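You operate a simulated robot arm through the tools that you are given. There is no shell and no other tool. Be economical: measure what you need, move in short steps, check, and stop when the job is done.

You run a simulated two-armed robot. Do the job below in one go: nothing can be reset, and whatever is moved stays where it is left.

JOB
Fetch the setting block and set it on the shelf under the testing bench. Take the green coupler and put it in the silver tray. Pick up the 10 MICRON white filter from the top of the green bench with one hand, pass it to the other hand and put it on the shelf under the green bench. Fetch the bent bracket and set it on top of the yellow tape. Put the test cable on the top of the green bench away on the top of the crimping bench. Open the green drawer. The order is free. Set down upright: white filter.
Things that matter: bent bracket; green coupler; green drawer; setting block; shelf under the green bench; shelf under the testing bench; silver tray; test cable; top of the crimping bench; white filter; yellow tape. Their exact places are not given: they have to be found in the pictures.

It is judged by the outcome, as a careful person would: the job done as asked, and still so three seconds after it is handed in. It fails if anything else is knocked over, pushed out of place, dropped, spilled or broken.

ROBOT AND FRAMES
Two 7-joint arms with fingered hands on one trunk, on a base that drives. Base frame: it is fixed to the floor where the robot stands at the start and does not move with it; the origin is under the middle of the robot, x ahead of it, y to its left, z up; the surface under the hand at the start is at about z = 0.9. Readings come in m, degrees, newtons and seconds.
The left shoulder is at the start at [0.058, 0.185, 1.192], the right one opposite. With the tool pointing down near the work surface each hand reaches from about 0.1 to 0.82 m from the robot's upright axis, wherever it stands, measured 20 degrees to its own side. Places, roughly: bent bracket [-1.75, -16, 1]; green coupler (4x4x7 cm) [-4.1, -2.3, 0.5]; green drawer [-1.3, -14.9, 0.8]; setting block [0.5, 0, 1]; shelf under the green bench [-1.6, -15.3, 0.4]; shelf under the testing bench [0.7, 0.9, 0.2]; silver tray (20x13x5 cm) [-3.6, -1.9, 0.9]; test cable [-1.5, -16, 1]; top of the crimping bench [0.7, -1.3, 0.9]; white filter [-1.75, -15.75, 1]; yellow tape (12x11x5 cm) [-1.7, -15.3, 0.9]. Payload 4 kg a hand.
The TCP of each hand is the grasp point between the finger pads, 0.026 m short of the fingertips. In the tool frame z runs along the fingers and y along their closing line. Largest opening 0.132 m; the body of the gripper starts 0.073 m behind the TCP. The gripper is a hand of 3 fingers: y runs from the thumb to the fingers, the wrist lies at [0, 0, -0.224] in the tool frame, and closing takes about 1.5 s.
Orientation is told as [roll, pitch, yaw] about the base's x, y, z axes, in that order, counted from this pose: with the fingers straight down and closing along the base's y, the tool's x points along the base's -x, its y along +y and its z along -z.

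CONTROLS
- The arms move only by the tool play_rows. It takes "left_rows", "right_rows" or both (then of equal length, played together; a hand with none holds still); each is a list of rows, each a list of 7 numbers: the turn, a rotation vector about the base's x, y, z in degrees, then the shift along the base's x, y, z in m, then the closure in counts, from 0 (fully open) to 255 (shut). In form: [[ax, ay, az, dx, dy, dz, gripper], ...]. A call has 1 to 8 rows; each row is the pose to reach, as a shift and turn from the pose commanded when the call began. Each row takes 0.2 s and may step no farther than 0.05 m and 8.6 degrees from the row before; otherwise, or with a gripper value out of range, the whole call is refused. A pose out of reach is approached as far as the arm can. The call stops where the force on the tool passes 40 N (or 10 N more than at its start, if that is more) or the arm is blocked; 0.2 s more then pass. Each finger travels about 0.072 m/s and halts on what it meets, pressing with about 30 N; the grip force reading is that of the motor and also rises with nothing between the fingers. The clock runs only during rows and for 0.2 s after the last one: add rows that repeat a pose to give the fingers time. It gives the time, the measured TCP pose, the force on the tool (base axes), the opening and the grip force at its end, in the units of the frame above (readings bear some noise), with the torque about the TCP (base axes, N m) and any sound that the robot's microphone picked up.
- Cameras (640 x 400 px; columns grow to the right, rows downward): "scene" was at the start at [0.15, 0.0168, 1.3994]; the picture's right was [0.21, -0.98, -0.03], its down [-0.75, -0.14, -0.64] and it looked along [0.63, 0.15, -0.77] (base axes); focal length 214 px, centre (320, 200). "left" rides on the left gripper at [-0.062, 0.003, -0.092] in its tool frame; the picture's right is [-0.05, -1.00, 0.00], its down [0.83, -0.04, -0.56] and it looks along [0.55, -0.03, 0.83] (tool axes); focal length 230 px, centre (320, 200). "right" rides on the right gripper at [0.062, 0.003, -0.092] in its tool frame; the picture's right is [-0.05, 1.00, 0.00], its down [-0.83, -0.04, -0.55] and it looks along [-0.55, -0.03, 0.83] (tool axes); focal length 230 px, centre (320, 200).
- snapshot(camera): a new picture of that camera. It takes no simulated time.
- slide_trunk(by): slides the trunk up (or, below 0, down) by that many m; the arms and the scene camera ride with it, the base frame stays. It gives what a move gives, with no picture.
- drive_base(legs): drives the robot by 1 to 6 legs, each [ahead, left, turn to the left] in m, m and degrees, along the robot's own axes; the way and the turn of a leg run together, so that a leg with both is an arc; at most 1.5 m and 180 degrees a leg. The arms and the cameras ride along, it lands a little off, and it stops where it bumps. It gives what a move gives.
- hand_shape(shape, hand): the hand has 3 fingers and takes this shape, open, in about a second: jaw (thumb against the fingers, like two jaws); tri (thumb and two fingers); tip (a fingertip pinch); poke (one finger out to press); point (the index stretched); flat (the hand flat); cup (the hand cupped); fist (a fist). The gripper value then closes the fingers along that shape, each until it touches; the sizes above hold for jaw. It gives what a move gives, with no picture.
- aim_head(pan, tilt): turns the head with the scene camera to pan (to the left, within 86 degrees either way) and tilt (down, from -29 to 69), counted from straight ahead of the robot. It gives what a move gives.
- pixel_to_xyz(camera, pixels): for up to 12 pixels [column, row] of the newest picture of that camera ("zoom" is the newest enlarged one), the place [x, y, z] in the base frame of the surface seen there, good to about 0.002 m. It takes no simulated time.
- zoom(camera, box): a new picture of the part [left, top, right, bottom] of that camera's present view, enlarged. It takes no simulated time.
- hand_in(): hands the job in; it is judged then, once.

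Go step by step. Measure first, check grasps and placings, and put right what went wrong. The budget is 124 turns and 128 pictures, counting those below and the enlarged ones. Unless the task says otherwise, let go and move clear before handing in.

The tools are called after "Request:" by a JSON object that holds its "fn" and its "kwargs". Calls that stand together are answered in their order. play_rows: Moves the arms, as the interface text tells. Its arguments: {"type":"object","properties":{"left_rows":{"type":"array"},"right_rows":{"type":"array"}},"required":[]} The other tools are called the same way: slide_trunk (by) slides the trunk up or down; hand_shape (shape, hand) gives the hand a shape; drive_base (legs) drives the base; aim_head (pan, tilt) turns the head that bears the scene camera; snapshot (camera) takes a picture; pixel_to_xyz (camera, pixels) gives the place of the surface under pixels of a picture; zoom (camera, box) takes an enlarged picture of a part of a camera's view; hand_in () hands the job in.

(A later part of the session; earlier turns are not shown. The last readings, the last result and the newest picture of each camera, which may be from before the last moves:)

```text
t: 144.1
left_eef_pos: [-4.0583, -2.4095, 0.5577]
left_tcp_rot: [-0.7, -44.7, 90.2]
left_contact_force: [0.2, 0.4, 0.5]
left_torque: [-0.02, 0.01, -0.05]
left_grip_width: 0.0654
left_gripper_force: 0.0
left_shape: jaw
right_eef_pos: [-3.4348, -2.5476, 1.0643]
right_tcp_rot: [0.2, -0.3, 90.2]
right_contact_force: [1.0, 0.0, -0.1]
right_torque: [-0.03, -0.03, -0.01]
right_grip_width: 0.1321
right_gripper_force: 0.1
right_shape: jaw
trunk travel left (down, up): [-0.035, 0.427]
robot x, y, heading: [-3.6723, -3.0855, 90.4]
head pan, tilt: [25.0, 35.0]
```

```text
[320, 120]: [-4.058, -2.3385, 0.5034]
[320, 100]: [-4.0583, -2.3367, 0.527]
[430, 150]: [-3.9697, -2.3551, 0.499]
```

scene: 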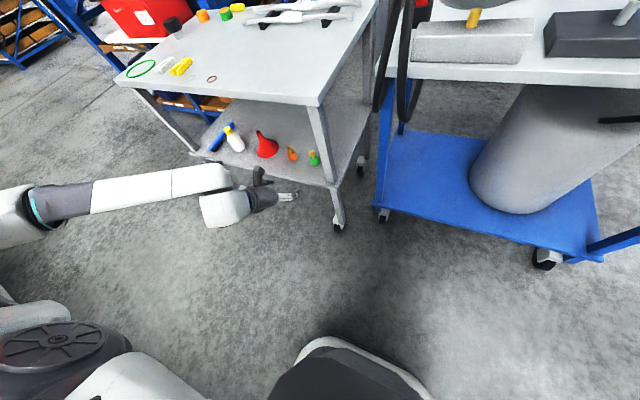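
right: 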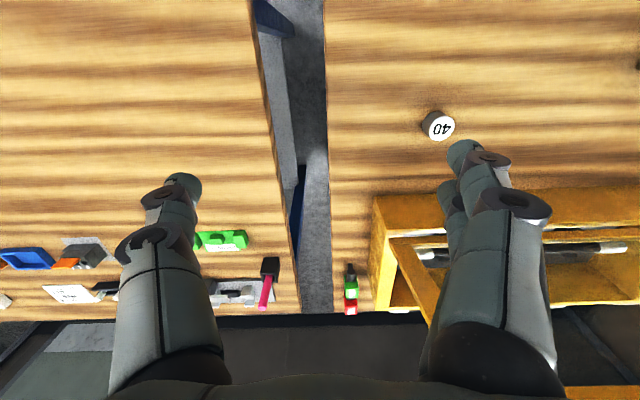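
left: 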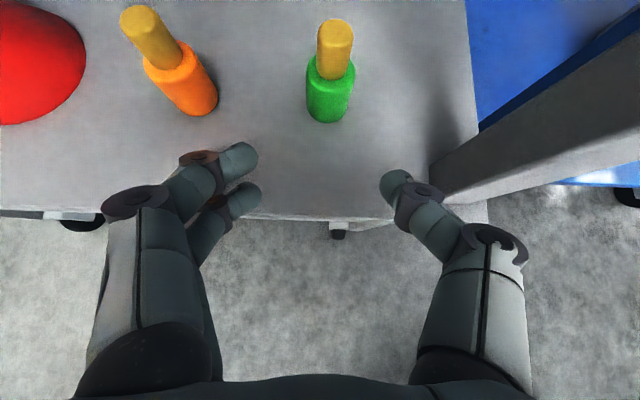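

Well lined up. I'll advance the last 9 cm, close and lift.

Request:
{"fn": "play_rows", "kwargs": {"left_rows": [[0, 0, 0, 0.003, 0.03, -0.008, 130], [0, 0, 0, 0.004, 0.06, -0.017, 130], [0, 0, 0, 0.004, 0.086, -0.025, 130], [0, 0, 0, 0.004, 0.086, -0.025, 230], [0, 0, 0, 0.004, 0.086, -0.025, 230], [0, 0, 0, 0.004, 0.086, -0.025, 230], [0, 0, 0, 0.004, 0.086, -0.025, 230], [0, 0, 0, 0.004, 0.086, 0.005, 230]]}}

Request:
{"fn": "snapshot", "kwargs": {"camera": "left"}}

```text
t: 145.9
left_eef_pos: [-4.0545, -2.3244, 0.5631]
left_tcp_rot: [-0.7, -44.8, 90.4]
left_contact_force: [0.7, 0.5, -0.2]
left_torque: [0.0, -0.03, 0.04]
left_grip_width: 0.0
left_gripper_force: 30.0
left_shape: jaw
right_eef_pos: [-3.4339, -2.5498, 1.0654]
right_tcp_rot: [0.2, -0.3, 90.2]
right_contact_force: [-0.7, 0.5, -0.2]
right_torque: [-0.02, 0.0, 0.01]
right_grip_width: 0.132
right_gripper_force: 0.0
right_shape: jaw
trunk travel left (down, up): [-0.035, 0.427]
robot x, y, heading: [-3.6718, -3.0923, 90.4]
head pan, tilt: [25.0, 35.0]
```

```text
78 pictures are left
```

left: 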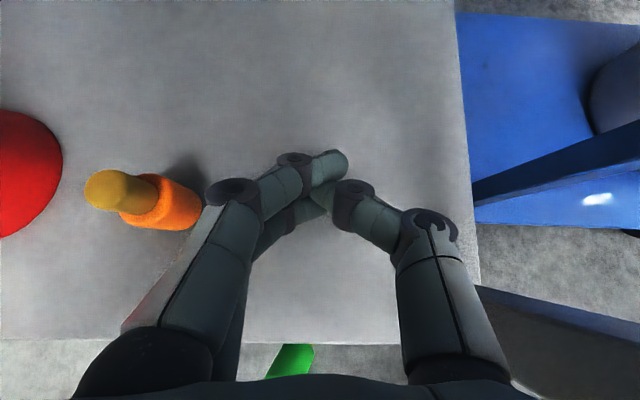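

The fingers closed fully, and the coupler shows at (290,360), nearer the palm. It may have tipped towards me, so I'll look before moving.

Request:
{"fn": "zoom", "kwargs": {"camera": "scene", "box": [230, 100, 390, 230]}}

Request:
{"fn": "pixel_to_xyz", "kwargs": {"camera": "left", "pixels": [[290, 352], [280, 372], [305, 350], [290, 335], [380, 330]]}}

```text
3.08 times, centred on (310, 165) of scene
```

zoom: 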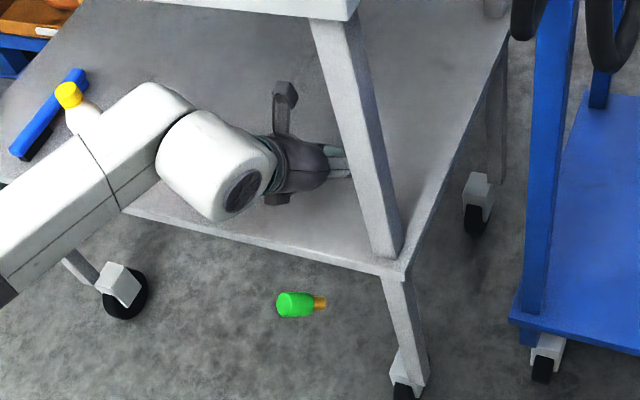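

```text
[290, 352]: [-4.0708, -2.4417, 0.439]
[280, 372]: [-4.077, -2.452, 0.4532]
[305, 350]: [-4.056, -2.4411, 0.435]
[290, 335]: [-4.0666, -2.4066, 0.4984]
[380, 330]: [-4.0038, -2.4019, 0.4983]
```

The coupler slipped out backwards and is just falling past the shelf edge (z≈0.44). I'll confirm with the zoomed view, then let it settle and see where it lands.

Request:
{"fn": "pixel_to_xyz", "kwargs": {"camera": "zoom", "pixels": [[295, 305], [318, 302], [282, 305]]}}

Request:
{"fn": "play_rows", "kwargs": {"left_rows": [[0, 0, 0, 0, 0, 0, 130], [0, 0, 0, 0, -0.03, 0.01, 130], [0, 0, 0, 0, -0.07, 0.03, 130], [0, 0, 0, 0, -0.11, 0.05, 130], [0, 0, 0, 0, -0.15, 0.07, 130], [0, 0, 0, 0, -0.2, 0.08, 130], [0, 0, 0, -0.04, -0.2, 0.08, 130]]}}

Request:
{"fn": "snapshot", "kwargs": {"camera": "scene"}}

Request:
{"fn": "snapshot", "kwargs": {"camera": "left"}}

```text
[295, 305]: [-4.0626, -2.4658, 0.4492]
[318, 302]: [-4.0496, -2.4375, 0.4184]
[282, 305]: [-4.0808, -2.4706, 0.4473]
```

```text
refused: row 6 steps farther than a row can; nothing moved
```

```text
76 pictures are left
```

scene: 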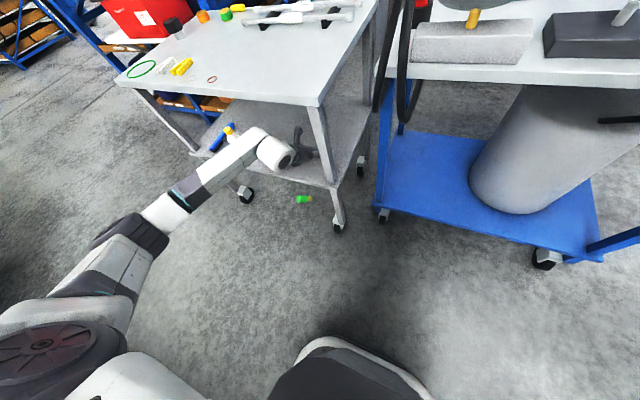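

```text
75 pictures are left
```

left: 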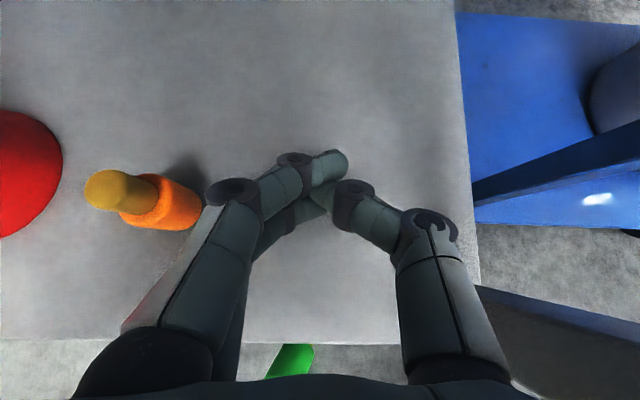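

It is in mid-air. I'll withdraw the hand with legal steps and see where it lands.

Request:
{"fn": "play_rows", "kwargs": {"left_rows": [[0, 0, 0, 0, -0.01, 0.01, 130], [0, 0, 0, 0, -0.04, 0.02, 130], [0, 0, 0, 0, -0.07, 0.03, 130], [0, 0, 0, 0, -0.1, 0.04, 130], [0, 0, 0, 0, -0.14, 0.05, 130], [0, 0, 0, 0, -0.18, 0.06, 130], [0, 0, 0, 0, -0.2, 0.06, 130]]}}

Request:
{"fn": "snapshot", "kwargs": {"camera": "scene"}}

```text
t: 147.5
left_eef_pos: [-4.0542, -2.5249, 0.623]
left_tcp_rot: [-0.8, -44.6, 90.1]
left_contact_force: [0.3, -0.4, -0.1]
left_torque: [0.01, 0.01, 0.02]
left_grip_width: 0.0641
left_gripper_force: 0.0
left_shape: jaw
right_eef_pos: [-3.434, -2.5482, 1.0642]
right_tcp_rot: [0.2, -0.3, 90.2]
right_contact_force: [-0.6, -0.1, -0.7]
right_torque: [-0.01, -0.01, -0.01]
right_grip_width: 0.1318
right_gripper_force: 0.0
right_shape: jaw
trunk travel left (down, up): [-0.035, 0.427]
robot x, y, heading: [-3.6701, -3.0929, 90.0]
head pan, tilt: [25.0, 35.0]
```

```text
74 pictures are left
```

scene: 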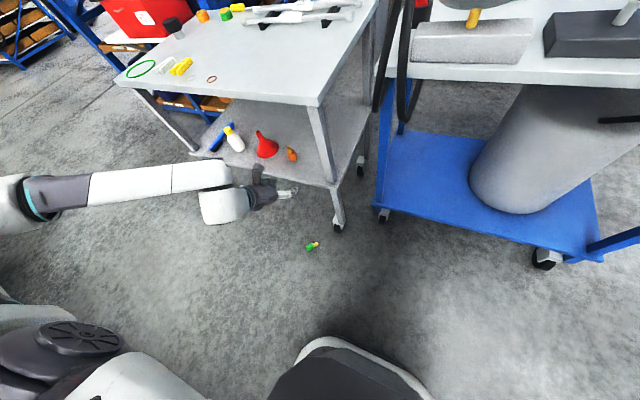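

The coupler has landed on the open floor at (312,246). I'll measure where it lies.

Request:
{"fn": "pixel_to_xyz", "kwargs": {"camera": "scene", "pixels": [[312, 246], [317, 243], [308, 249]]}}

Request:
{"fn": "zoom", "kwargs": {"camera": "scene", "box": [272, 221, 352, 271]}}

```text
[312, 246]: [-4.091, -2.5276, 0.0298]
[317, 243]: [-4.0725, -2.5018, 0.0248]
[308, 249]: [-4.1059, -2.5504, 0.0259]
```

```text
8.00 times, centred on (312, 246) of scene
```

zoom: 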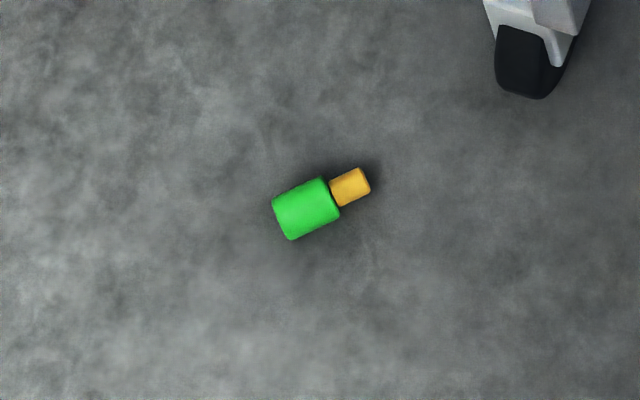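

It lies at about (−4.093, −2.535), axis ~55°, top z 0.03. Floor-level reach is only possible right beside the base, so I'll check the base outline.

Request:
{"fn": "pixel_to_xyz", "kwargs": {"camera": "scene", "pixels": [[335, 342], [300, 358], [390, 358], [425, 392], [275, 390], [340, 360]]}}

Request:
{"fn": "aim_head", "kwargs": {"pan": 75, "tilt": 65}}

Request:
{"fn": "snapshot", "kwargs": {"camera": "scene"}}

```text
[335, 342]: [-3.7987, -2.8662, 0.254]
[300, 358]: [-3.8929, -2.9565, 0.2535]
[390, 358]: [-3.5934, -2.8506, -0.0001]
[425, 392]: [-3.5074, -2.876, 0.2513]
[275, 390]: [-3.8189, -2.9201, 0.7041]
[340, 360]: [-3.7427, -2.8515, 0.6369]
```

```text
t: 148.7
left_eef_pos: [-4.054, -2.5241, 0.6226]
left_tcp_rot: [-0.7, -44.7, 90.3]
left_contact_force: [-0.9, 0.2, 0.0]
left_torque: [0.03, -0.03, -0.01]
left_grip_width: 0.0641
left_gripper_force: 0.0
left_shape: jaw
right_eef_pos: [-3.435, -2.5488, 1.0656]
right_tcp_rot: [0.2, -0.3, 90.2]
right_contact_force: [0.2, 0.3, -0.2]
right_torque: [-0.01, 0.0, 0.0]
right_grip_width: 0.1318
right_gripper_force: 0.0
right_shape: jaw
trunk travel left (down, up): [-0.035, 0.427]
robot x, y, heading: [-3.6727, -3.0898, 89.9]
head pan, tilt: [75.0, 65.0]
```

```text
72 pictures are left
```

scene: 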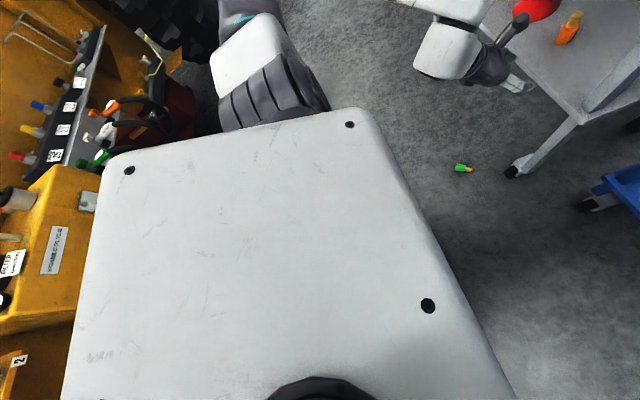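

The base is round, r≈0.27, so I'll pick the coupler from the floor just beside it. First I'll retract and straighten the hand, turn to heading 10°, and shift so that the coupler is at my left side.

Request:
{"fn": "play_rows", "kwargs": {"left_rows": [[-6.4, 0, 0, 0, -0.04, 0.0, 90], [-12.8, 0, 0, 0, -0.08, 0.0, 90], [-19.2, 0, 0, 0, -0.12, 0, 90], [-25.6, 0, 0, 0, -0.16, 0, 90], [-32, 0, 0, 0, -0.2, 0, 90], [-38.4, 0, 0, 0, -0.23, 0, 90], [-44.8, 0, 0, 0, -0.25, 0, 90]], "right_rows": [[0, 0, 0, 0, -0.03, 0.0, 0], [0, 0, 0, 0, -0.06, 0.0, 0], [0, 0, 0, 0, -0.09, 0, 0], [0, 0, 0, 0, -0.12, 0, 0], [0, 0, 0, 0, -0.12, 0, 0], [0, 0, 0, 0, -0.12, 0, 0], [0, 0, 0, 0, -0.12, 0, 0]]}}

Request:
{"fn": "drive_base", "kwargs": {"legs": [[0, 0, -80], [-0.42, 0.29, 0]]}}

Request:
{"fn": "snapshot", "kwargs": {"camera": "scene"}}

Request:
{"fn": "snapshot", "kwargs": {"camera": "left"}}

```text
t: 150.3
left_eef_pos: [-4.0547, -2.7733, 0.6241]
left_tcp_rot: [-0.6, 0.2, 90.2]
left_contact_force: [0.1, 0.3, 0.6]
left_torque: [0.0, 0.0, 0.0]
left_grip_width: 0.0849
left_gripper_force: 0.1
left_shape: jaw
right_eef_pos: [-3.434, -2.6685, 1.0625]
right_tcp_rot: [0.1, -0.2, 90.2]
right_contact_force: [0.4, -0.4, 0.0]
right_torque: [-0.03, -0.01, 0.01]
right_grip_width: 0.1321
right_gripper_force: 0.3
right_shape: jaw
trunk travel left (down, up): [-0.035, 0.427]
robot x, y, heading: [-3.6752, -3.093, 90.1]
head pan, tilt: [75.0, 65.0]
```

```text
t: 156.7
left_eef_pos: [-3.8919, -2.4491, 0.623]
left_tcp_rot: [-0.6, 0.0, 10.3]
left_contact_force: [0.6, 0.5, 0.4]
left_torque: [0.03, -0.04, -0.04]
left_grip_width: 0.0849
left_gripper_force: 0.0
left_shape: jaw
right_eef_pos: [-3.6804, -3.0414, 1.0649]
right_tcp_rot: [0.2, -0.3, 10.3]
right_contact_force: [-0.6, 0.3, 0.0]
right_torque: [0.0, -0.01, 0.02]
right_grip_width: 0.1318
right_gripper_force: 0.0
right_shape: jaw
trunk travel left (down, up): [-0.035, 0.427]
robot x, y, heading: [-4.1383, -2.8798, 10.1]
head pan, tilt: [75.0, 65.0]
```

```text
71 pictures are left
```

scene: 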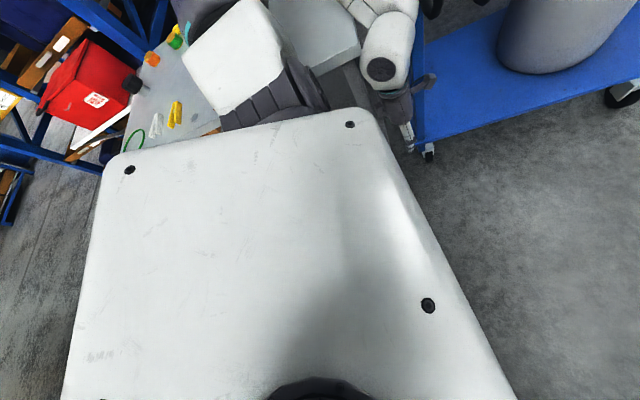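

```text
70 pictures are left
```

left: 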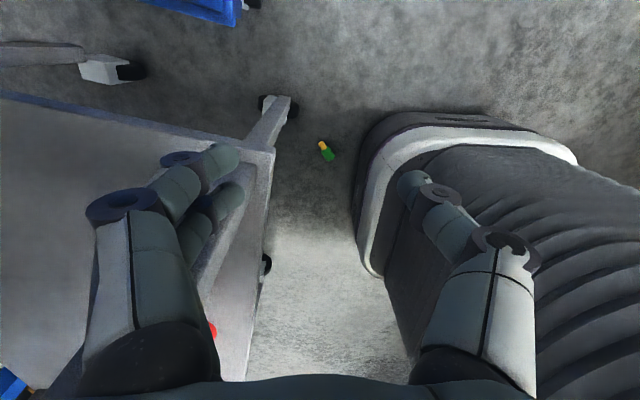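

The left arm is too near the trolley from this side. I'll back off, turn to heading 70° so the elbow points to free space, and retract the hand before approaching.

Request:
{"fn": "drive_base", "kwargs": {"legs": [[0, -0.26, 0], [0, 0, 60]]}}

Request:
{"fn": "play_rows", "kwargs": {"left_rows": [[0, 0, 0, -0.013, -0.036, 0.0, 110], [0, 0, 0, -0.026, -0.073, 0.0, 110], [0, 0, 0, -0.04, -0.11, 0, 110], [0, 0, 0, -0.053, -0.146, 0, 110]]}}

Request:
{"fn": "slide_trunk", "kwargs": {"by": -0.035}}

Request:
{"fn": "aim_head", "kwargs": {"pan": 45, "tilt": 50}}

Request:
{"fn": "snapshot", "kwargs": {"camera": "scene"}}

```text
t: 161.2
left_eef_pos: [-4.3442, -2.7095, 0.6228]
left_tcp_rot: [-0.6, 0.0, 70.1]
left_contact_force: [-0.7, 0.0, -0.4]
left_torque: [0.04, 0.03, 0.0]
left_grip_width: 0.0851
left_gripper_force: 0.0
left_shape: jaw
right_eef_pos: [-3.723, -2.8216, 1.0635]
right_tcp_rot: [0.1, -0.3, 70.2]
right_contact_force: [-0.4, 0.6, 0.3]
right_torque: [-0.04, 0.01, -0.02]
right_grip_width: 0.1319
right_gripper_force: 0.0
right_shape: jaw
trunk travel left (down, up): [-0.035, 0.427]
robot x, y, heading: [-4.0917, -3.138, 70.2]
head pan, tilt: [75.0, 65.0]
```

```text
t: 162.2
left_eef_pos: [-4.4393, -2.8273, 0.5929]
left_tcp_rot: [-0.8, 0.0, 69.9]
left_contact_force: [-0.3, -0.6, -0.5]
left_torque: [0.0, 0.01, 0.0]
left_grip_width: 0.0756
left_gripper_force: 0.0
left_shape: jaw
left hand out of reach, approached as far as the arm can: row 1, 2, 3, 4
right_eef_pos: [-3.7245, -2.8268, 1.0656]
right_tcp_rot: [0.2, -0.5, 70.2]
right_contact_force: [0.1, -0.1, 0.3]
right_torque: [0.03, 0.04, -0.04]
right_grip_width: 0.1322
right_gripper_force: 0.0
right_shape: jaw
trunk travel left (down, up): [-0.035, 0.427]
robot x, y, heading: [-4.0908, -3.1363, 70.2]
head pan, tilt: [75.0, 65.0]
```

```text
t: 163.0
left_eef_pos: [-4.4416, -2.8333, 0.5459]
left_tcp_rot: [-0.8, 3.7, 70.1]
left_contact_force: [0.0, -0.6, -0.1]
left_torque: [0.02, -0.01, -0.01]
left_grip_width: 0.0756
left_gripper_force: 0.0
left_shape: jaw
right_eef_pos: [-3.7176, -2.8006, 1.001]
right_tcp_rot: [0.4, 3.4, 70.1]
right_contact_force: [-0.4, 0.0, 0.7]
right_torque: [0.04, -0.03, 0.02]
right_grip_width: 0.1319
right_gripper_force: 0.0
right_shape: jaw
trunk travel left (down, up): [0.0, 0.462]
robot x, y, heading: [-4.0912, -3.1385, 69.9]
head pan, tilt: [75.0, 65.0]
```

```text
t: 163.9
left_eef_pos: [-4.4425, -2.8309, 0.5445]
left_tcp_rot: [-0.8, 4.0, 70.2]
left_contact_force: [0.1, -0.3, -0.9]
left_torque: [0.01, 0.0, -0.02]
left_grip_width: 0.0755
left_gripper_force: 0.1
left_shape: jaw
right_eef_pos: [-3.7163, -2.7981, 0.9995]
right_tcp_rot: [0.3, 3.5, 70.2]
right_contact_force: [0.2, 1.3, 0.7]
right_torque: [-0.01, 0.0, -0.03]
right_grip_width: 0.1319
right_gripper_force: 0.1
right_shape: jaw
trunk travel left (down, up): [0.0, 0.462]
robot x, y, heading: [-4.0924, -3.1362, 69.9]
head pan, tilt: [45.0, 50.0]
```

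```text
69 pictures are left
```

scene: 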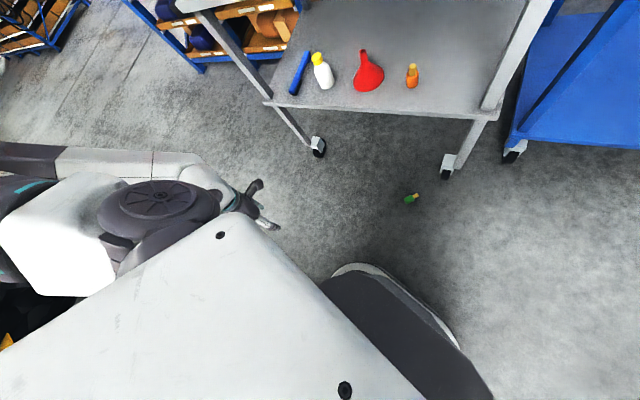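

I'll test how low the hand can go here in the open before approaching the coupler.

Request:
{"fn": "play_rows", "kwargs": {"left_rows": [[0, 0, 0, 0.01, -0.003, -0.045, 110], [0, 0, 0, 0.02, -0.007, -0.09, 110], [0, 0, 0, 0.03, -0.01, -0.135, 110], [0, 0, 0, 0.04, -0.015, -0.18, 110], [0, 0, 0, 0.05, -0.018, -0.225, 110], [0, 0, 0, 0.06, -0.022, -0.27, 110], [0, 0, 0, 0.07, -0.025, -0.315, 110], [0, 0, 0, 0.075, -0.027, -0.36, 110]]}}

Request:
{"fn": "play_rows", "kwargs": {"left_rows": [[0, 0, 0, 0, 0, -0.045, 110], [0, 0, 0, 0, 0, -0.09, 110], [0, 0, 0, 0, 0, -0.12, 110], [0, 0, 0, 0, 0, -0.15, 110]]}}

Request:
{"fn": "snapshot", "kwargs": {"camera": "scene"}}

```text
t: 165.7
left_eef_pos: [-4.3676, -2.8603, 0.184]
left_tcp_rot: [-0.7, 3.8, 70.1]
left_contact_force: [-0.1, -0.2, 0.2]
left_torque: [0.01, -0.01, 0.01]
left_grip_width: 0.0753
left_gripper_force: 0.2
left_shape: jaw
right_eef_pos: [-3.7159, -2.7992, 0.9983]
right_tcp_rot: [0.3, 3.6, 70.2]
right_contact_force: [0.2, 0.2, 0.3]
right_torque: [-0.03, 0.04, -0.03]
right_grip_width: 0.1317
right_gripper_force: 0.1
right_shape: jaw
trunk travel left (down, up): [0.0, 0.462]
robot x, y, heading: [-4.0926, -3.1388, 70.3]
head pan, tilt: [45.0, 50.0]
```

```text
t: 166.7
left_eef_pos: [-4.3674, -2.8583, 0.0362]
left_tcp_rot: [-0.8, 3.8, 70.3]
left_contact_force: [0.8, -0.3, 0.9]
left_torque: [0.0, 0.0, 0.02]
left_grip_width: 0.0751
left_gripper_force: 0.2
left_shape: jaw
right_eef_pos: [-3.7161, -2.7977, 0.9982]
right_tcp_rot: [0.3, 3.5, 70.3]
right_contact_force: [0.2, 0.6, 0.4]
right_torque: [0.02, -0.03, 0.01]
right_grip_width: 0.1318
right_gripper_force: 0.0
right_shape: jaw
trunk travel left (down, up): [0.0, 0.462]
robot x, y, heading: [-4.0943, -3.1392, 70.0]
head pan, tilt: [45.0, 50.0]
```

```text
68 pictures are left
```

scene: 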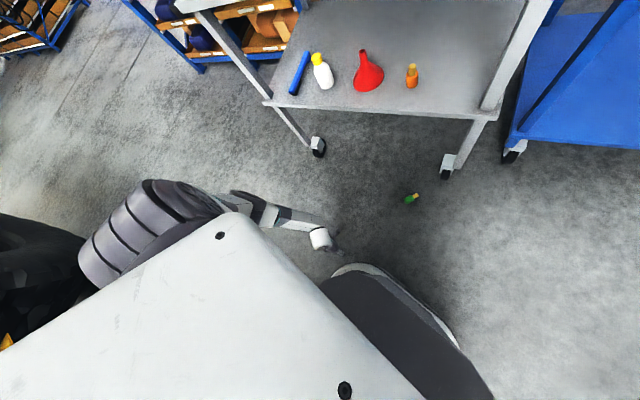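

The hand reaches the floor level. I'll raise it 0.12 m, drive so that it hovers over the coupler, and look through the hand camera.

Request:
{"fn": "play_rows", "kwargs": {"left_rows": [[0, 0, -5, 0, 0, 0.04, 110], [0, 0, -10, 0, 0, 0.08, 110], [0, 0, -15, 0, 0, 0.12, 110]]}}

Request:
{"fn": "drive_base", "kwargs": {"legs": [[0.385, -0.147, 0]]}}

Request:
{"fn": "snapshot", "kwargs": {"camera": "left"}}

Request:
{"fn": "snapshot", "kwargs": {"camera": "scene"}}

```text
t: 167.5
left_eef_pos: [-4.3678, -2.8586, 0.157]
left_tcp_rot: [-0.7, 3.7, 55.0]
left_contact_force: [-0.3, -0.2, 0.6]
left_torque: [0.0, -0.01, 0.0]
left_grip_width: 0.0752
left_gripper_force: 0.2
left_shape: jaw
right_eef_pos: [-3.7154, -2.7987, 0.9997]
right_tcp_rot: [0.3, 3.5, 70.1]
right_contact_force: [0.6, -0.3, 0.5]
right_torque: [-0.01, -0.01, 0.02]
right_grip_width: 0.1318
right_gripper_force: 0.1
right_shape: jaw
trunk travel left (down, up): [0.0, 0.462]
robot x, y, heading: [-4.0951, -3.1381, 70.0]
head pan, tilt: [45.0, 50.0]
```

```text
t: 170.1
left_eef_pos: [-4.0966, -2.5412, 0.1539]
left_tcp_rot: [-0.9, 3.9, 55.2]
left_contact_force: [0.5, -0.1, -0.5]
left_torque: [0.02, 0.01, 0.0]
left_grip_width: 0.0752
left_gripper_force: 0.0
left_shape: jaw
right_eef_pos: [-3.4449, -2.4798, 0.9972]
right_tcp_rot: [0.3, 3.7, 70.1]
right_contact_force: [-0.4, -0.1, 0.0]
right_torque: [0.0, 0.05, -0.02]
right_grip_width: 0.1319
right_gripper_force: 0.0
right_shape: jaw
trunk travel left (down, up): [0.0, 0.462]
robot x, y, heading: [-3.8218, -2.8216, 70.0]
head pan, tilt: [45.0, 50.0]
```

```text
67 pictures are left
```

left: 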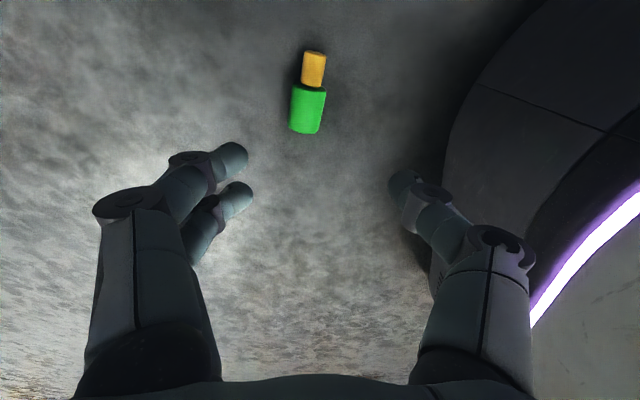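

```text
66 pictures are left
```

scene: 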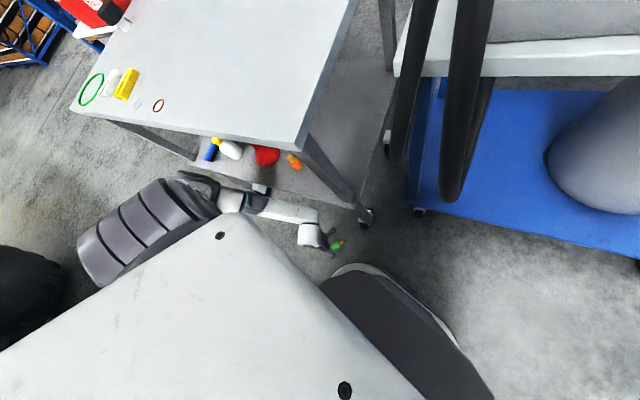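

The coupler is centred at (308,105), aligned with the fingers. Measuring it precisely.

Request:
{"fn": "pixel_to_xyz", "kwargs": {"camera": "left", "pixels": [[307, 110], [313, 68], [307, 95], [294, 110], [322, 112]]}}

```text
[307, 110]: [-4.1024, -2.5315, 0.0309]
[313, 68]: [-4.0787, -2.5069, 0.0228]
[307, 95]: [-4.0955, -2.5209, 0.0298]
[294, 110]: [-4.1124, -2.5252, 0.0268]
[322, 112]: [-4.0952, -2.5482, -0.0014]
```

I'll align by −8°, shift 14 mm, descend to z≈0.033, close and lift.

Request:
{"fn": "play_rows", "kwargs": {"left_rows": [[0, 0, -8, -0.002, 0.014, -0.04, 110], [0, 0, -8, -0.002, 0.014, -0.085, 110], [0, 0, -8, -0.002, 0.014, -0.121, 110], [0, 0, -8, -0.002, 0.014, -0.121, 180], [0, 0, -8, -0.002, 0.014, -0.121, 200], [0, 0, -8, -0.002, 0.014, -0.121, 200], [0, 0, -8, -0.002, 0.014, -0.121, 200], [0, 0, -8, -0.002, 0.014, -0.09, 200]]}}

Request:
{"fn": "snapshot", "kwargs": {"camera": "left"}}

```text
t: 171.9
left_eef_pos: [-4.1001, -2.5251, 0.0628]
left_tcp_rot: [-0.6, 3.9, 47.2]
left_contact_force: [-0.5, -0.1, -0.8]
left_torque: [0.09, 0.0, -0.03]
left_grip_width: 0.029
left_gripper_force: 0.1
left_shape: jaw
right_eef_pos: [-3.4453, -2.4819, 1.0004]
right_tcp_rot: [0.3, 3.5, 70.2]
right_contact_force: [0.6, -0.2, 0.0]
right_torque: [0.0, 0.01, 0.0]
right_grip_width: 0.1319
right_gripper_force: 0.1
right_shape: jaw
trunk travel left (down, up): [0.0, 0.462]
robot x, y, heading: [-3.8223, -2.8169, 70.1]
head pan, tilt: [45.0, 50.0]
```

```text
65 pictures are left
```

left: 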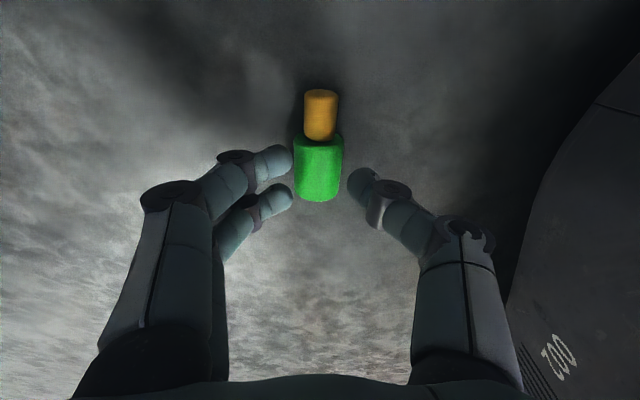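

Closure 200 stops at 0.029 m, just short of touching. I'll descend again and close further.

Request:
{"fn": "play_rows", "kwargs": {"left_rows": [[0, 0, 0, 0, 0, 0, 170], [0, 0, 0, 0, 0, -0.031, 170], [0, 0, 0, 0, 0, -0.034, 200], [0, 0, 0, 0, 0, -0.034, 255], [0, 0, 0, 0, 0, -0.034, 255], [0, 0, 0, 0, 0, -0.034, 255], [0, 0, 0, 0, 0, -0.034, 255], [0, 0, 0, 0, 0, -0.01, 255]]}}

Request:
{"fn": "snapshot", "kwargs": {"camera": "left"}}

```text
t: 173.7
left_eef_pos: [-4.1006, -2.5272, 0.0555]
left_tcp_rot: [-0.7, 3.8, 47.3]
left_contact_force: [0.4, -0.4, -0.8]
left_torque: [0.02, 0.03, 0.0]
left_grip_width: 0.0261
left_gripper_force: 30.2
left_shape: jaw
right_eef_pos: [-3.4445, -2.481, 0.9997]
right_tcp_rot: [0.3, 3.5, 70.2]
right_contact_force: [-0.2, -0.8, 0.5]
right_torque: [0.02, 0.0, -0.02]
right_grip_width: 0.1321
right_gripper_force: 0.1
right_shape: jaw
trunk travel left (down, up): [0.0, 0.462]
robot x, y, heading: [-3.8212, -2.8215, 70.3]
head pan, tilt: [45.0, 50.0]
```

```text
64 pictures are left
```

left: 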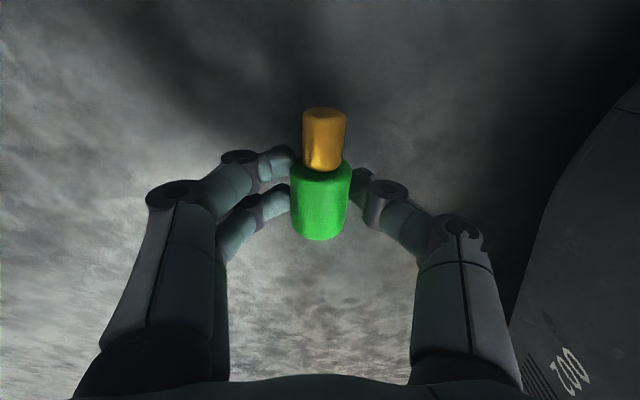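

The coupler is gripped (0.026 m, 30 N). I'll lift a little, drive straight back, and then raise trunk and arm.

Request:
{"fn": "play_rows", "kwargs": {"left_rows": [[0, 0, 0, 0, 0, 0.04, 255], [0, 0, 0, 0, 0, 0.08, 255], [0, 0, 0, 0, 0, 0.12, 255]]}}

Request:
{"fn": "drive_base", "kwargs": {"legs": [[-0.4, 0, 0]]}}

Request:
{"fn": "slide_trunk", "kwargs": {"by": 0.4}}

Request:
{"fn": "play_rows", "kwargs": {"left_rows": [[0, 0, 0, 0.01, 0.02, 0.045, 255], [0, 0, 0, 0.015, 0.04, 0.085, 255], [0, 0, 0, 0.02, 0.06, 0.13, 255], [0, 0, 0, 0.03, 0.08, 0.17, 255], [0, 0, 0, 0.035, 0.1, 0.215, 255], [0, 0, 0, 0.04, 0.12, 0.255, 255], [0, 0, 0, 0.05, 0.14, 0.3, 255], [0, 0, 0, 0.055, 0.15, 0.345, 255]]}}

Request:
{"fn": "aim_head", "kwargs": {"pan": 0, "tilt": 30}}

Request:
{"fn": "snapshot", "kwargs": {"camera": "scene"}}

```text
t: 174.5
left_eef_pos: [-4.0989, -2.5268, 0.1777]
left_tcp_rot: [-0.8, 3.9, 47.2]
left_contact_force: [0.1, 0.0, -1.3]
left_torque: [0.02, 0.01, 0.0]
left_grip_width: 0.0262
left_gripper_force: 29.5
left_shape: jaw
right_eef_pos: [-3.4452, -2.4804, 1.0001]
right_tcp_rot: [0.3, 3.5, 70.1]
right_contact_force: [-0.3, 0.2, -0.6]
right_torque: [-0.02, -0.01, 0.0]
right_grip_width: 0.1318
right_gripper_force: 0.0
right_shape: jaw
trunk travel left (down, up): [0.0, 0.462]
robot x, y, heading: [-3.8185, -2.8214, 70.6]
head pan, tilt: [45.0, 50.0]
```

```text
t: 177.0
left_eef_pos: [-4.2353, -2.9016, 0.1772]
left_tcp_rot: [-0.8, 3.8, 47.0]
left_contact_force: [-1.3, 0.6, -2.6]
left_torque: [0.02, 0.05, -0.01]
left_grip_width: 0.0261
left_gripper_force: 30.4
left_shape: jaw
right_eef_pos: [-3.581, -2.8596, 0.9987]
right_tcp_rot: [0.3, 3.4, 70.0]
right_contact_force: [-0.6, -0.6, 1.1]
right_torque: [-0.01, -0.01, 0.0]
right_grip_width: 0.1317
right_gripper_force: 0.0
right_shape: jaw
trunk travel left (down, up): [0.0, 0.462]
robot x, y, heading: [-3.9579, -3.1982, 70.0]
head pan, tilt: [45.0, 50.0]
```

```text
t: 180.8
left_eef_pos: [-4.2355, -2.9028, 0.5763]
left_tcp_rot: [-0.8, 3.9, 47.0]
left_contact_force: [0.6, -0.5, -1.0]
left_torque: [-0.04, -0.01, 0.0]
left_grip_width: 0.0262
left_gripper_force: 30.3
left_shape: jaw
right_eef_pos: [-3.5821, -2.859, 1.3993]
right_tcp_rot: [0.2, 3.6, 70.1]
right_contact_force: [-0.1, 0.0, -0.3]
right_torque: [0.0, 0.02, 0.0]
right_grip_width: 0.132
right_gripper_force: 0.0
right_shape: jaw
trunk travel left (down, up): [-0.4, 0.062]
robot x, y, heading: [-3.9602, -3.1939, 69.9]
head pan, tilt: [45.0, 50.0]
```

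```text
refused: row 1 steps farther than a row can; nothing moved
```

```text
t: 181.9
left_eef_pos: [-4.2359, -2.9023, 0.5752]
left_tcp_rot: [-0.8, 3.9, 47.0]
left_contact_force: [0.6, 0.3, -1.2]
left_torque: [0.0, 0.03, -0.01]
left_grip_width: 0.0263
left_gripper_force: 30.4
left_shape: jaw
right_eef_pos: [-3.5814, -2.8588, 1.3995]
right_tcp_rot: [0.4, 3.5, 70.0]
right_contact_force: [0.1, 0.6, 0.2]
right_torque: [0.01, 0.01, -0.01]
right_grip_width: 0.132
right_gripper_force: 0.1
right_shape: jaw
trunk travel left (down, up): [-0.4, 0.062]
robot x, y, heading: [-3.959, -3.1985, 70.1]
head pan, tilt: [0.0, 30.0]
```

```text
63 pictures are left
```

scene: 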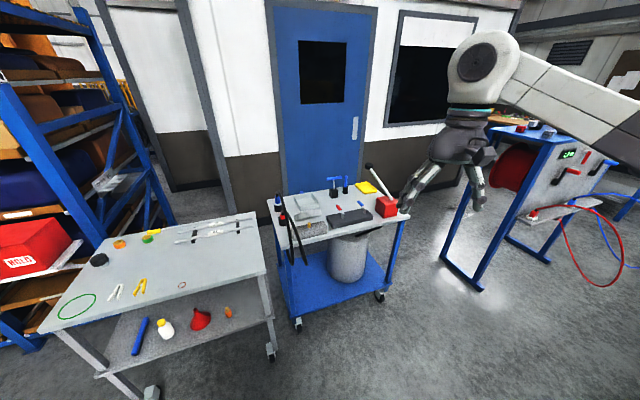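

The cart is in view, with the tray at (308,205). I'll zoom in and measure its surroundings.

Request:
{"fn": "zoom", "kwargs": {"camera": "scene", "box": [255, 160, 415, 270]}}

Request:
{"fn": "pixel_to_xyz", "kwargs": {"camera": "zoom", "pixels": [[210, 180], [165, 180], [260, 195], [175, 140], [195, 255], [110, 165], [110, 225], [340, 230], [480, 200], [130, 300], [540, 260], [280, 270]]}}

```text
3.64 times, centred on (335, 215) of scene
```

zoom: 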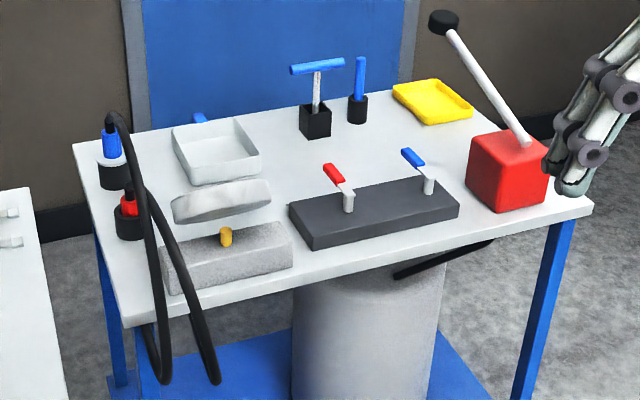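

```text
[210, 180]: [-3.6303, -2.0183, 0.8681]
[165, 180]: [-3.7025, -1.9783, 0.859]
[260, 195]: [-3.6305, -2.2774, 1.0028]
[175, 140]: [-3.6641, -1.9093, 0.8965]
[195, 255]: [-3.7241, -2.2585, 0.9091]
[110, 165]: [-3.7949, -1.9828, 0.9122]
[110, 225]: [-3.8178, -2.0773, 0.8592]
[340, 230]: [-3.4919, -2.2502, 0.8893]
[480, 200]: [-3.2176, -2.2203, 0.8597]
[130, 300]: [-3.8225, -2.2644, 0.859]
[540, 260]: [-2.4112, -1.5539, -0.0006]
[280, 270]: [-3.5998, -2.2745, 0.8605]
```

Tray centre is ≈(−3.60, −1.95), floor 0.862, rim 0.90; the gauge behind it rises to ≈1.0. I'll raise the coupler to 1.2 m and come to the cart's back side.

Request:
{"fn": "play_rows", "kwargs": {"left_rows": [[0, 0, 0, 0.012, 0.014, 0.039, 255], [0, 0, 0, 0.024, 0.029, 0.078, 255], [0, 0, 0, 0.036, 0.043, 0.117, 255], [0, 0, 0, 0.048, 0.058, 0.156, 255], [0, 0, 0, 0.06, 0.072, 0.195, 255], [0, 0, 0, 0.071, 0.086, 0.234, 255], [0, 0, 0, 0.083, 0.1, 0.273, 255], [0, 0, 0, 0.095, 0.115, 0.3125, 255]]}}

Request:
{"fn": "play_rows", "kwargs": {"left_rows": [[0, 0, 5, 0.012, 0.014, 0.039, 255], [0, 0, 10, 0.024, 0.029, 0.078, 255], [0, 0, 15, 0.036, 0.043, 0.117, 255], [0, 0, 20, 0.048, 0.058, 0.156, 255], [0, 0, 20, 0.06, 0.072, 0.195, 255], [0, 0, 20, 0.071, 0.086, 0.234, 255], [0, 0, 20, 0.083, 0.1, 0.273, 255], [0, 0, 20, 0.095, 0.115, 0.3125, 255]]}}

Request:
{"fn": "drive_base", "kwargs": {"legs": [[0, 0, 20], [0, -0.61, 0], [0.54, 0, 0]]}}

Request:
{"fn": "snapshot", "kwargs": {"camera": "scene"}}

Request:
{"fn": "snapshot", "kwargs": {"camera": "left"}}

```text
t: 183.8
left_eef_pos: [-4.1408, -2.7879, 0.8903]
left_tcp_rot: [-0.9, 4.0, 47.0]
left_contact_force: [-0.6, -0.4, -0.6]
left_torque: [0.03, 0.0, 0.04]
left_grip_width: 0.026
left_gripper_force: 30.5
left_shape: jaw
right_eef_pos: [-3.5806, -2.8579, 1.398]
right_tcp_rot: [0.2, 3.4, 70.0]
right_contact_force: [-0.9, -0.7, -0.4]
right_torque: [-0.01, -0.01, 0.0]
right_grip_width: 0.1318
right_gripper_force: 0.1
right_shape: jaw
trunk travel left (down, up): [-0.4, 0.062]
robot x, y, heading: [-3.9571, -3.2008, 70.0]
head pan, tilt: [0.0, 30.0]
```

```text
t: 185.6
left_eef_pos: [-4.0435, -2.6733, 1.2031]
left_tcp_rot: [-0.8, 4.0, 67.0]
left_contact_force: [-0.2, 0.3, -1.2]
left_torque: [0.01, 0.04, 0.0]
left_grip_width: 0.0258
left_gripper_force: 29.8
left_shape: jaw
right_eef_pos: [-3.58, -2.8567, 1.398]
right_tcp_rot: [0.3, 3.5, 70.0]
right_contact_force: [0.2, -0.1, -0.2]
right_torque: [0.03, -0.02, 0.01]
right_grip_width: 0.1318
right_gripper_force: 0.1
right_shape: jaw
trunk travel left (down, up): [-0.4, 0.062]
robot x, y, heading: [-3.9604, -3.1972, 69.9]
head pan, tilt: [0.0, 30.0]
```

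```text
t: 192.8
left_eef_pos: [-3.6047, -2.2018, 1.2035]
left_tcp_rot: [-0.8, 3.8, 86.6]
left_contact_force: [-0.3, 0.8, -0.9]
left_torque: [0.01, -0.01, -0.02]
left_grip_width: 0.026
left_gripper_force: 30.1
left_shape: jaw
right_eef_pos: [-3.1046, -2.2202, 1.3996]
right_tcp_rot: [0.3, 3.4, 89.6]
right_contact_force: [0.6, -0.5, -0.4]
right_torque: [0.03, 0.01, 0.0]
right_grip_width: 0.1323
right_gripper_force: 0.1
right_shape: jaw
trunk travel left (down, up): [-0.4, 0.062]
robot x, y, heading: [-3.3458, -2.6662, 89.4]
head pan, tilt: [0.0, 30.0]
```

```text
61 pictures are left
```

scene: 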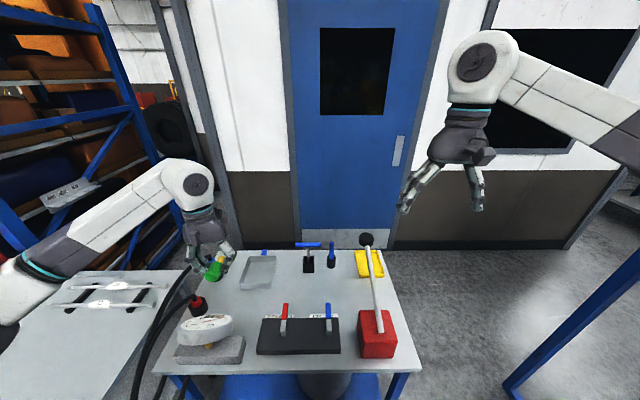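

```text
60 pictures are left
```

left: 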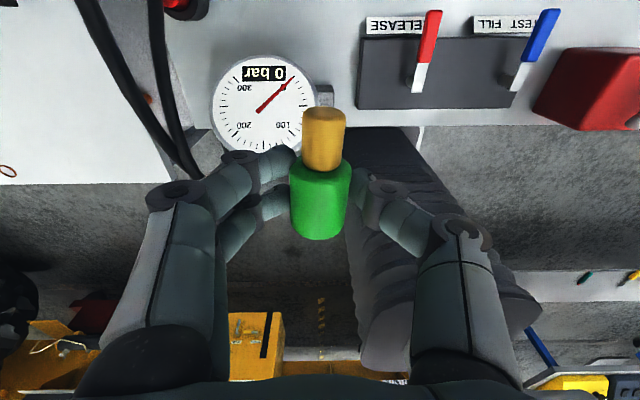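

All clear. The tray is at (258,272), so I'll measure it from here.

Request:
{"fn": "pixel_to_xyz", "kwargs": {"camera": "scene", "pixels": [[258, 272], [246, 256], [275, 257], [240, 290], [272, 290], [258, 280], [206, 330]]}}

Request:
{"fn": "play_rows", "kwargs": {"left_rows": [[0, 0, 0, 0, 0.042, 0, 255], [0, 0, 0, 0, 0.084, 0, 255], [0, 0, 0, 0, 0.126, 0, 255], [0, 0, 0, 0, 0.168, 0, 255], [0, 0, 0, 0, 0.21, 0, 255], [0, 0, 0, 0.003, 0.25, 0, 255], [0, 0, 0, 0.003, 0.25, -0.04, 255], [0, 0, 0, 0.003, 0.25, -0.08, 255]]}}

Request:
{"fn": "snapshot", "kwargs": {"camera": "left"}}

```text
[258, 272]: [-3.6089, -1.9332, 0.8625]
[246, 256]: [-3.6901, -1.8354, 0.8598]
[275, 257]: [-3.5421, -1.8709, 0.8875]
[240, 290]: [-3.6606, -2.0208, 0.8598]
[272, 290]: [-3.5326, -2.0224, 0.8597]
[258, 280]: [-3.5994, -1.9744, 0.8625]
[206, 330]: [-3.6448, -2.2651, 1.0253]
```

```text
t: 194.6
left_eef_pos: [-3.6024, -1.951, 1.1207]
left_tcp_rot: [-0.9, 3.8, 86.5]
left_contact_force: [-0.8, 0.7, -0.5]
left_torque: [-0.01, -0.01, 0.04]
left_grip_width: 0.0257
left_gripper_force: 29.9
left_shape: jaw
right_eef_pos: [-3.1087, -2.2191, 1.3985]
right_tcp_rot: [0.3, 3.4, 89.6]
right_contact_force: [-0.2, 0.0, 0.5]
right_torque: [-0.01, -0.03, -0.03]
right_grip_width: 0.1318
right_gripper_force: 0.0
right_shape: jaw
trunk travel left (down, up): [-0.4, 0.062]
robot x, y, heading: [-3.3461, -2.6648, 89.8]
head pan, tilt: [0.0, 30.0]
```

```text
59 pictures are left
```

left: 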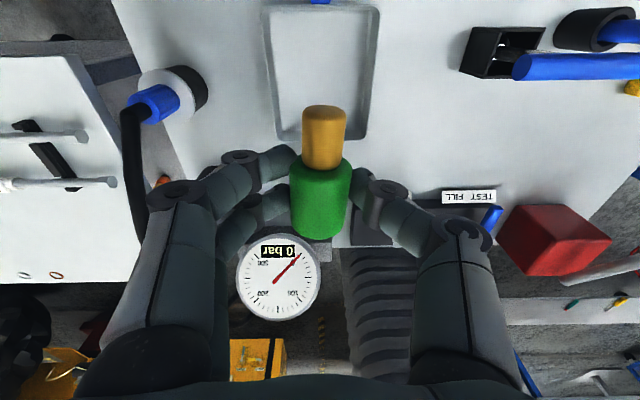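

The tray is right under the coupler. I'll descend to z≈0.897, open just enough, and rise.

Request:
{"fn": "play_rows", "kwargs": {"left_rows": [[0, 0, 0, 0.002, -0.003, -0.05, 255], [0, 0, 0, 0.002, -0.003, -0.1, 255], [0, 0, 0, 0.002, -0.003, -0.15, 255], [0, 0, 0, 0.002, -0.003, -0.195, 255], [0, 0, 0, 0.002, -0.003, -0.215, 255], [0, 0, 0, 0.002, -0.003, -0.223, 255], [0, 0, 0, 0.002, -0.003, -0.223, 255]]}}

Request:
{"fn": "play_rows", "kwargs": {"left_rows": [[0, 0, 0, 0, 0, 0, 190], [0, 0, 0, 0, 0, 0, 165], [0, 0, 0, 0, 0, 0, 165], [0, 0, 0, 0, 0, 0.04, 165], [0, 0, 0, 0, 0, 0.09, 165], [0, 0, 0, 0, 0, 0.14, 165], [0, 0, 0, 0, 0, 0.19, 165], [0, 0, 0, 0, 0, 0.24, 165]]}}

Request:
{"fn": "snapshot", "kwargs": {"camera": "left"}}

```text
refused: row 1 steps farther than a row can; nothing moved
```

```text
t: 196.3
left_eef_pos: [-3.6056, -1.9776, 1.3457]
left_tcp_rot: [-0.8, 3.9, 86.4]
left_contact_force: [0.7, -0.2, -0.7]
left_torque: [0.0, 0.0, 0.0]
left_grip_width: 0.0464
left_gripper_force: 0.0
left_shape: jaw
left hand out of reach, approached as far as the arm can: row 6, 7, 8
right_eef_pos: [-3.104, -2.2213, 1.3985]
right_tcp_rot: [0.3, 3.5, 89.7]
right_contact_force: [0.3, -0.1, 0.0]
right_torque: [-0.02, 0.01, -0.02]
right_grip_width: 0.1319
right_gripper_force: 0.0
right_shape: jaw
trunk travel left (down, up): [-0.4, 0.062]
robot x, y, heading: [-3.3466, -2.6686, 89.6]
head pan, tilt: [0.0, 30.0]
```

```text
58 pictures are left
```

left: 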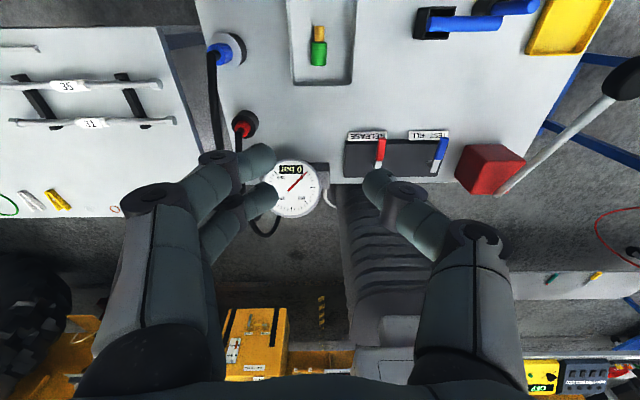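

The release ran although the descent was refused, but the coupler did land in the tray at (318,45). I'll pull the hand back and confirm with a zoom.

Request:
{"fn": "play_rows", "kwargs": {"left_rows": [[0, 0, 0, 0, -0.04, 0, 0], [0, 0, 0, 0, -0.08, 0, 0], [0, 0, 0, 0, -0.12, 0, 0], [0, 0, 0, 0, -0.16, 0, 0], [0, 0, 0, 0, -0.19, 0, 0]]}}

Request:
{"fn": "zoom", "kwargs": {"camera": "scene", "box": [160, 220, 420, 380]}}

```text
t: 197.6
left_eef_pos: [-3.6077, -1.9764, 1.3448]
left_tcp_rot: [-0.7, 4.0, 86.5]
left_contact_force: [0.7, 0.1, -0.5]
left_torque: [0.01, -0.03, 0.01]
left_grip_width: 0.1318
left_gripper_force: 0.1
left_shape: jaw
left hand out of reach, approached as far as the arm can: row 1, 2, 3, 4, 5
right_eef_pos: [-3.1034, -2.2216, 1.3995]
right_tcp_rot: [0.3, 3.5, 89.7]
right_contact_force: [0.7, -0.7, -0.3]
right_torque: [0.01, 0.03, -0.02]
right_grip_width: 0.1321
right_gripper_force: 0.0
right_shape: jaw
trunk travel left (down, up): [-0.4, 0.062]
robot x, y, heading: [-3.3507, -2.6654, 89.7]
head pan, tilt: [0.0, 30.0]
```

```text
2.46 times, centred on (290, 300) of scene
```

zoom: 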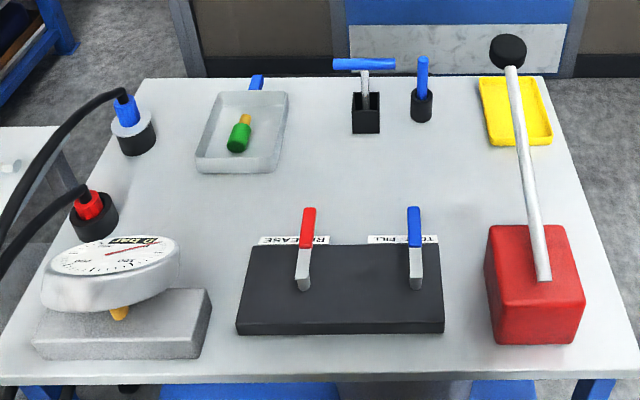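

The coupler lies in the silver tray. The arm needs to come slightly down to pull back, so I'll retract, then drive back and out through the gap.

Request:
{"fn": "play_rows", "kwargs": {"left_rows": [[0, 0, 0, 0, -0.03, -0.03, 0], [0, 0, 0, 0, -0.07, -0.05, 0], [0, 0, 0, 0, -0.11, -0.06, 0], [0, 0, 0, 0, -0.15, -0.06, 0], [0, 0, 0, 0, -0.19, -0.06, 0]]}}

Request:
{"fn": "drive_base", "kwargs": {"legs": [[-0.335, 0, 0], [0, 0, 90], [-0.69, 0, 0]]}}

```text
t: 198.8
left_eef_pos: [-3.607, -1.9756, 1.3458]
left_tcp_rot: [-0.9, 3.9, 86.5]
left_contact_force: [0.0, -0.3, -0.1]
left_torque: [0.03, 0.02, -0.03]
left_grip_width: 0.1318
left_gripper_force: 0.0
left_shape: jaw
left hand out of reach, approached as far as the arm can: row 1, 2, 3, 4, 5
right_eef_pos: [-3.102, -2.2206, 1.3987]
right_tcp_rot: [0.3, 3.5, 89.6]
right_contact_force: [0.0, 0.4, 0.0]
right_torque: [0.02, 0.04, 0.01]
right_grip_width: 0.1321
right_gripper_force: 0.0
right_shape: jaw
trunk travel left (down, up): [-0.4, 0.062]
robot x, y, heading: [-3.3464, -2.664, 89.3]
head pan, tilt: [0.0, 30.0]
```

```text
t: 208.2
left_eef_pos: [-3.3571, -3.2681, 1.3437]
left_tcp_rot: [-0.8, 3.9, 176.3]
left_contact_force: [0.3, 0.0, 0.5]
left_torque: [-0.01, 0.03, -0.02]
left_grip_width: 0.132
left_gripper_force: 0.0
left_shape: jaw
right_eef_pos: [-3.11, -2.7642, 1.3984]
right_tcp_rot: [0.3, 3.6, 179.4]
right_contact_force: [-0.3, -1.3, -1.0]
right_torque: [0.02, -0.01, -0.02]
right_grip_width: 0.1319
right_gripper_force: 0.0
right_shape: jaw
trunk travel left (down, up): [-0.4, 0.062]
robot x, y, heading: [-2.6672, -3.0087, 179.1]
head pan, tilt: [0.0, 30.0]
```

The left arm seems stuck at a limit, so I'll try lowering it straight down before going through the gap.

Request:
{"fn": "play_rows", "kwargs": {"left_rows": [[0, 0, 0, 0.0, 0, -0.045, 0], [0, 0, 0, 0.0, 0, -0.09, 0], [0, 0, 0, 0.04, 0, -0.11, 0], [0, 0, 0, 0.08, 0, -0.11, 0], [0, 0, 0, 0.12, 0, -0.11, 0], [0, 0, 0, 0.16, 0, -0.11, 0], [0, 0, 0, 0.19, 0, -0.08, 0]]}}

```text
t: 209.8
left_eef_pos: [-3.1635, -3.2661, 1.2659]
left_tcp_rot: [-0.9, 3.9, 176.4]
left_contact_force: [1.1, -0.8, 0.5]
left_torque: [0.0, 0.01, -0.01]
left_grip_width: 0.132
left_gripper_force: 0.1
left_shape: jaw
right_eef_pos: [-3.1082, -2.7638, 1.3996]
right_tcp_rot: [0.3, 3.4, 179.3]
right_contact_force: [-0.3, 0.1, -0.3]
right_torque: [-0.02, 0.07, 0.03]
right_grip_width: 0.1316
right_gripper_force: 0.0
right_shape: jaw
trunk travel left (down, up): [-0.4, 0.062]
robot x, y, heading: [-2.6652, -3.0082, 179.5]
head pan, tilt: [0.0, 30.0]
```

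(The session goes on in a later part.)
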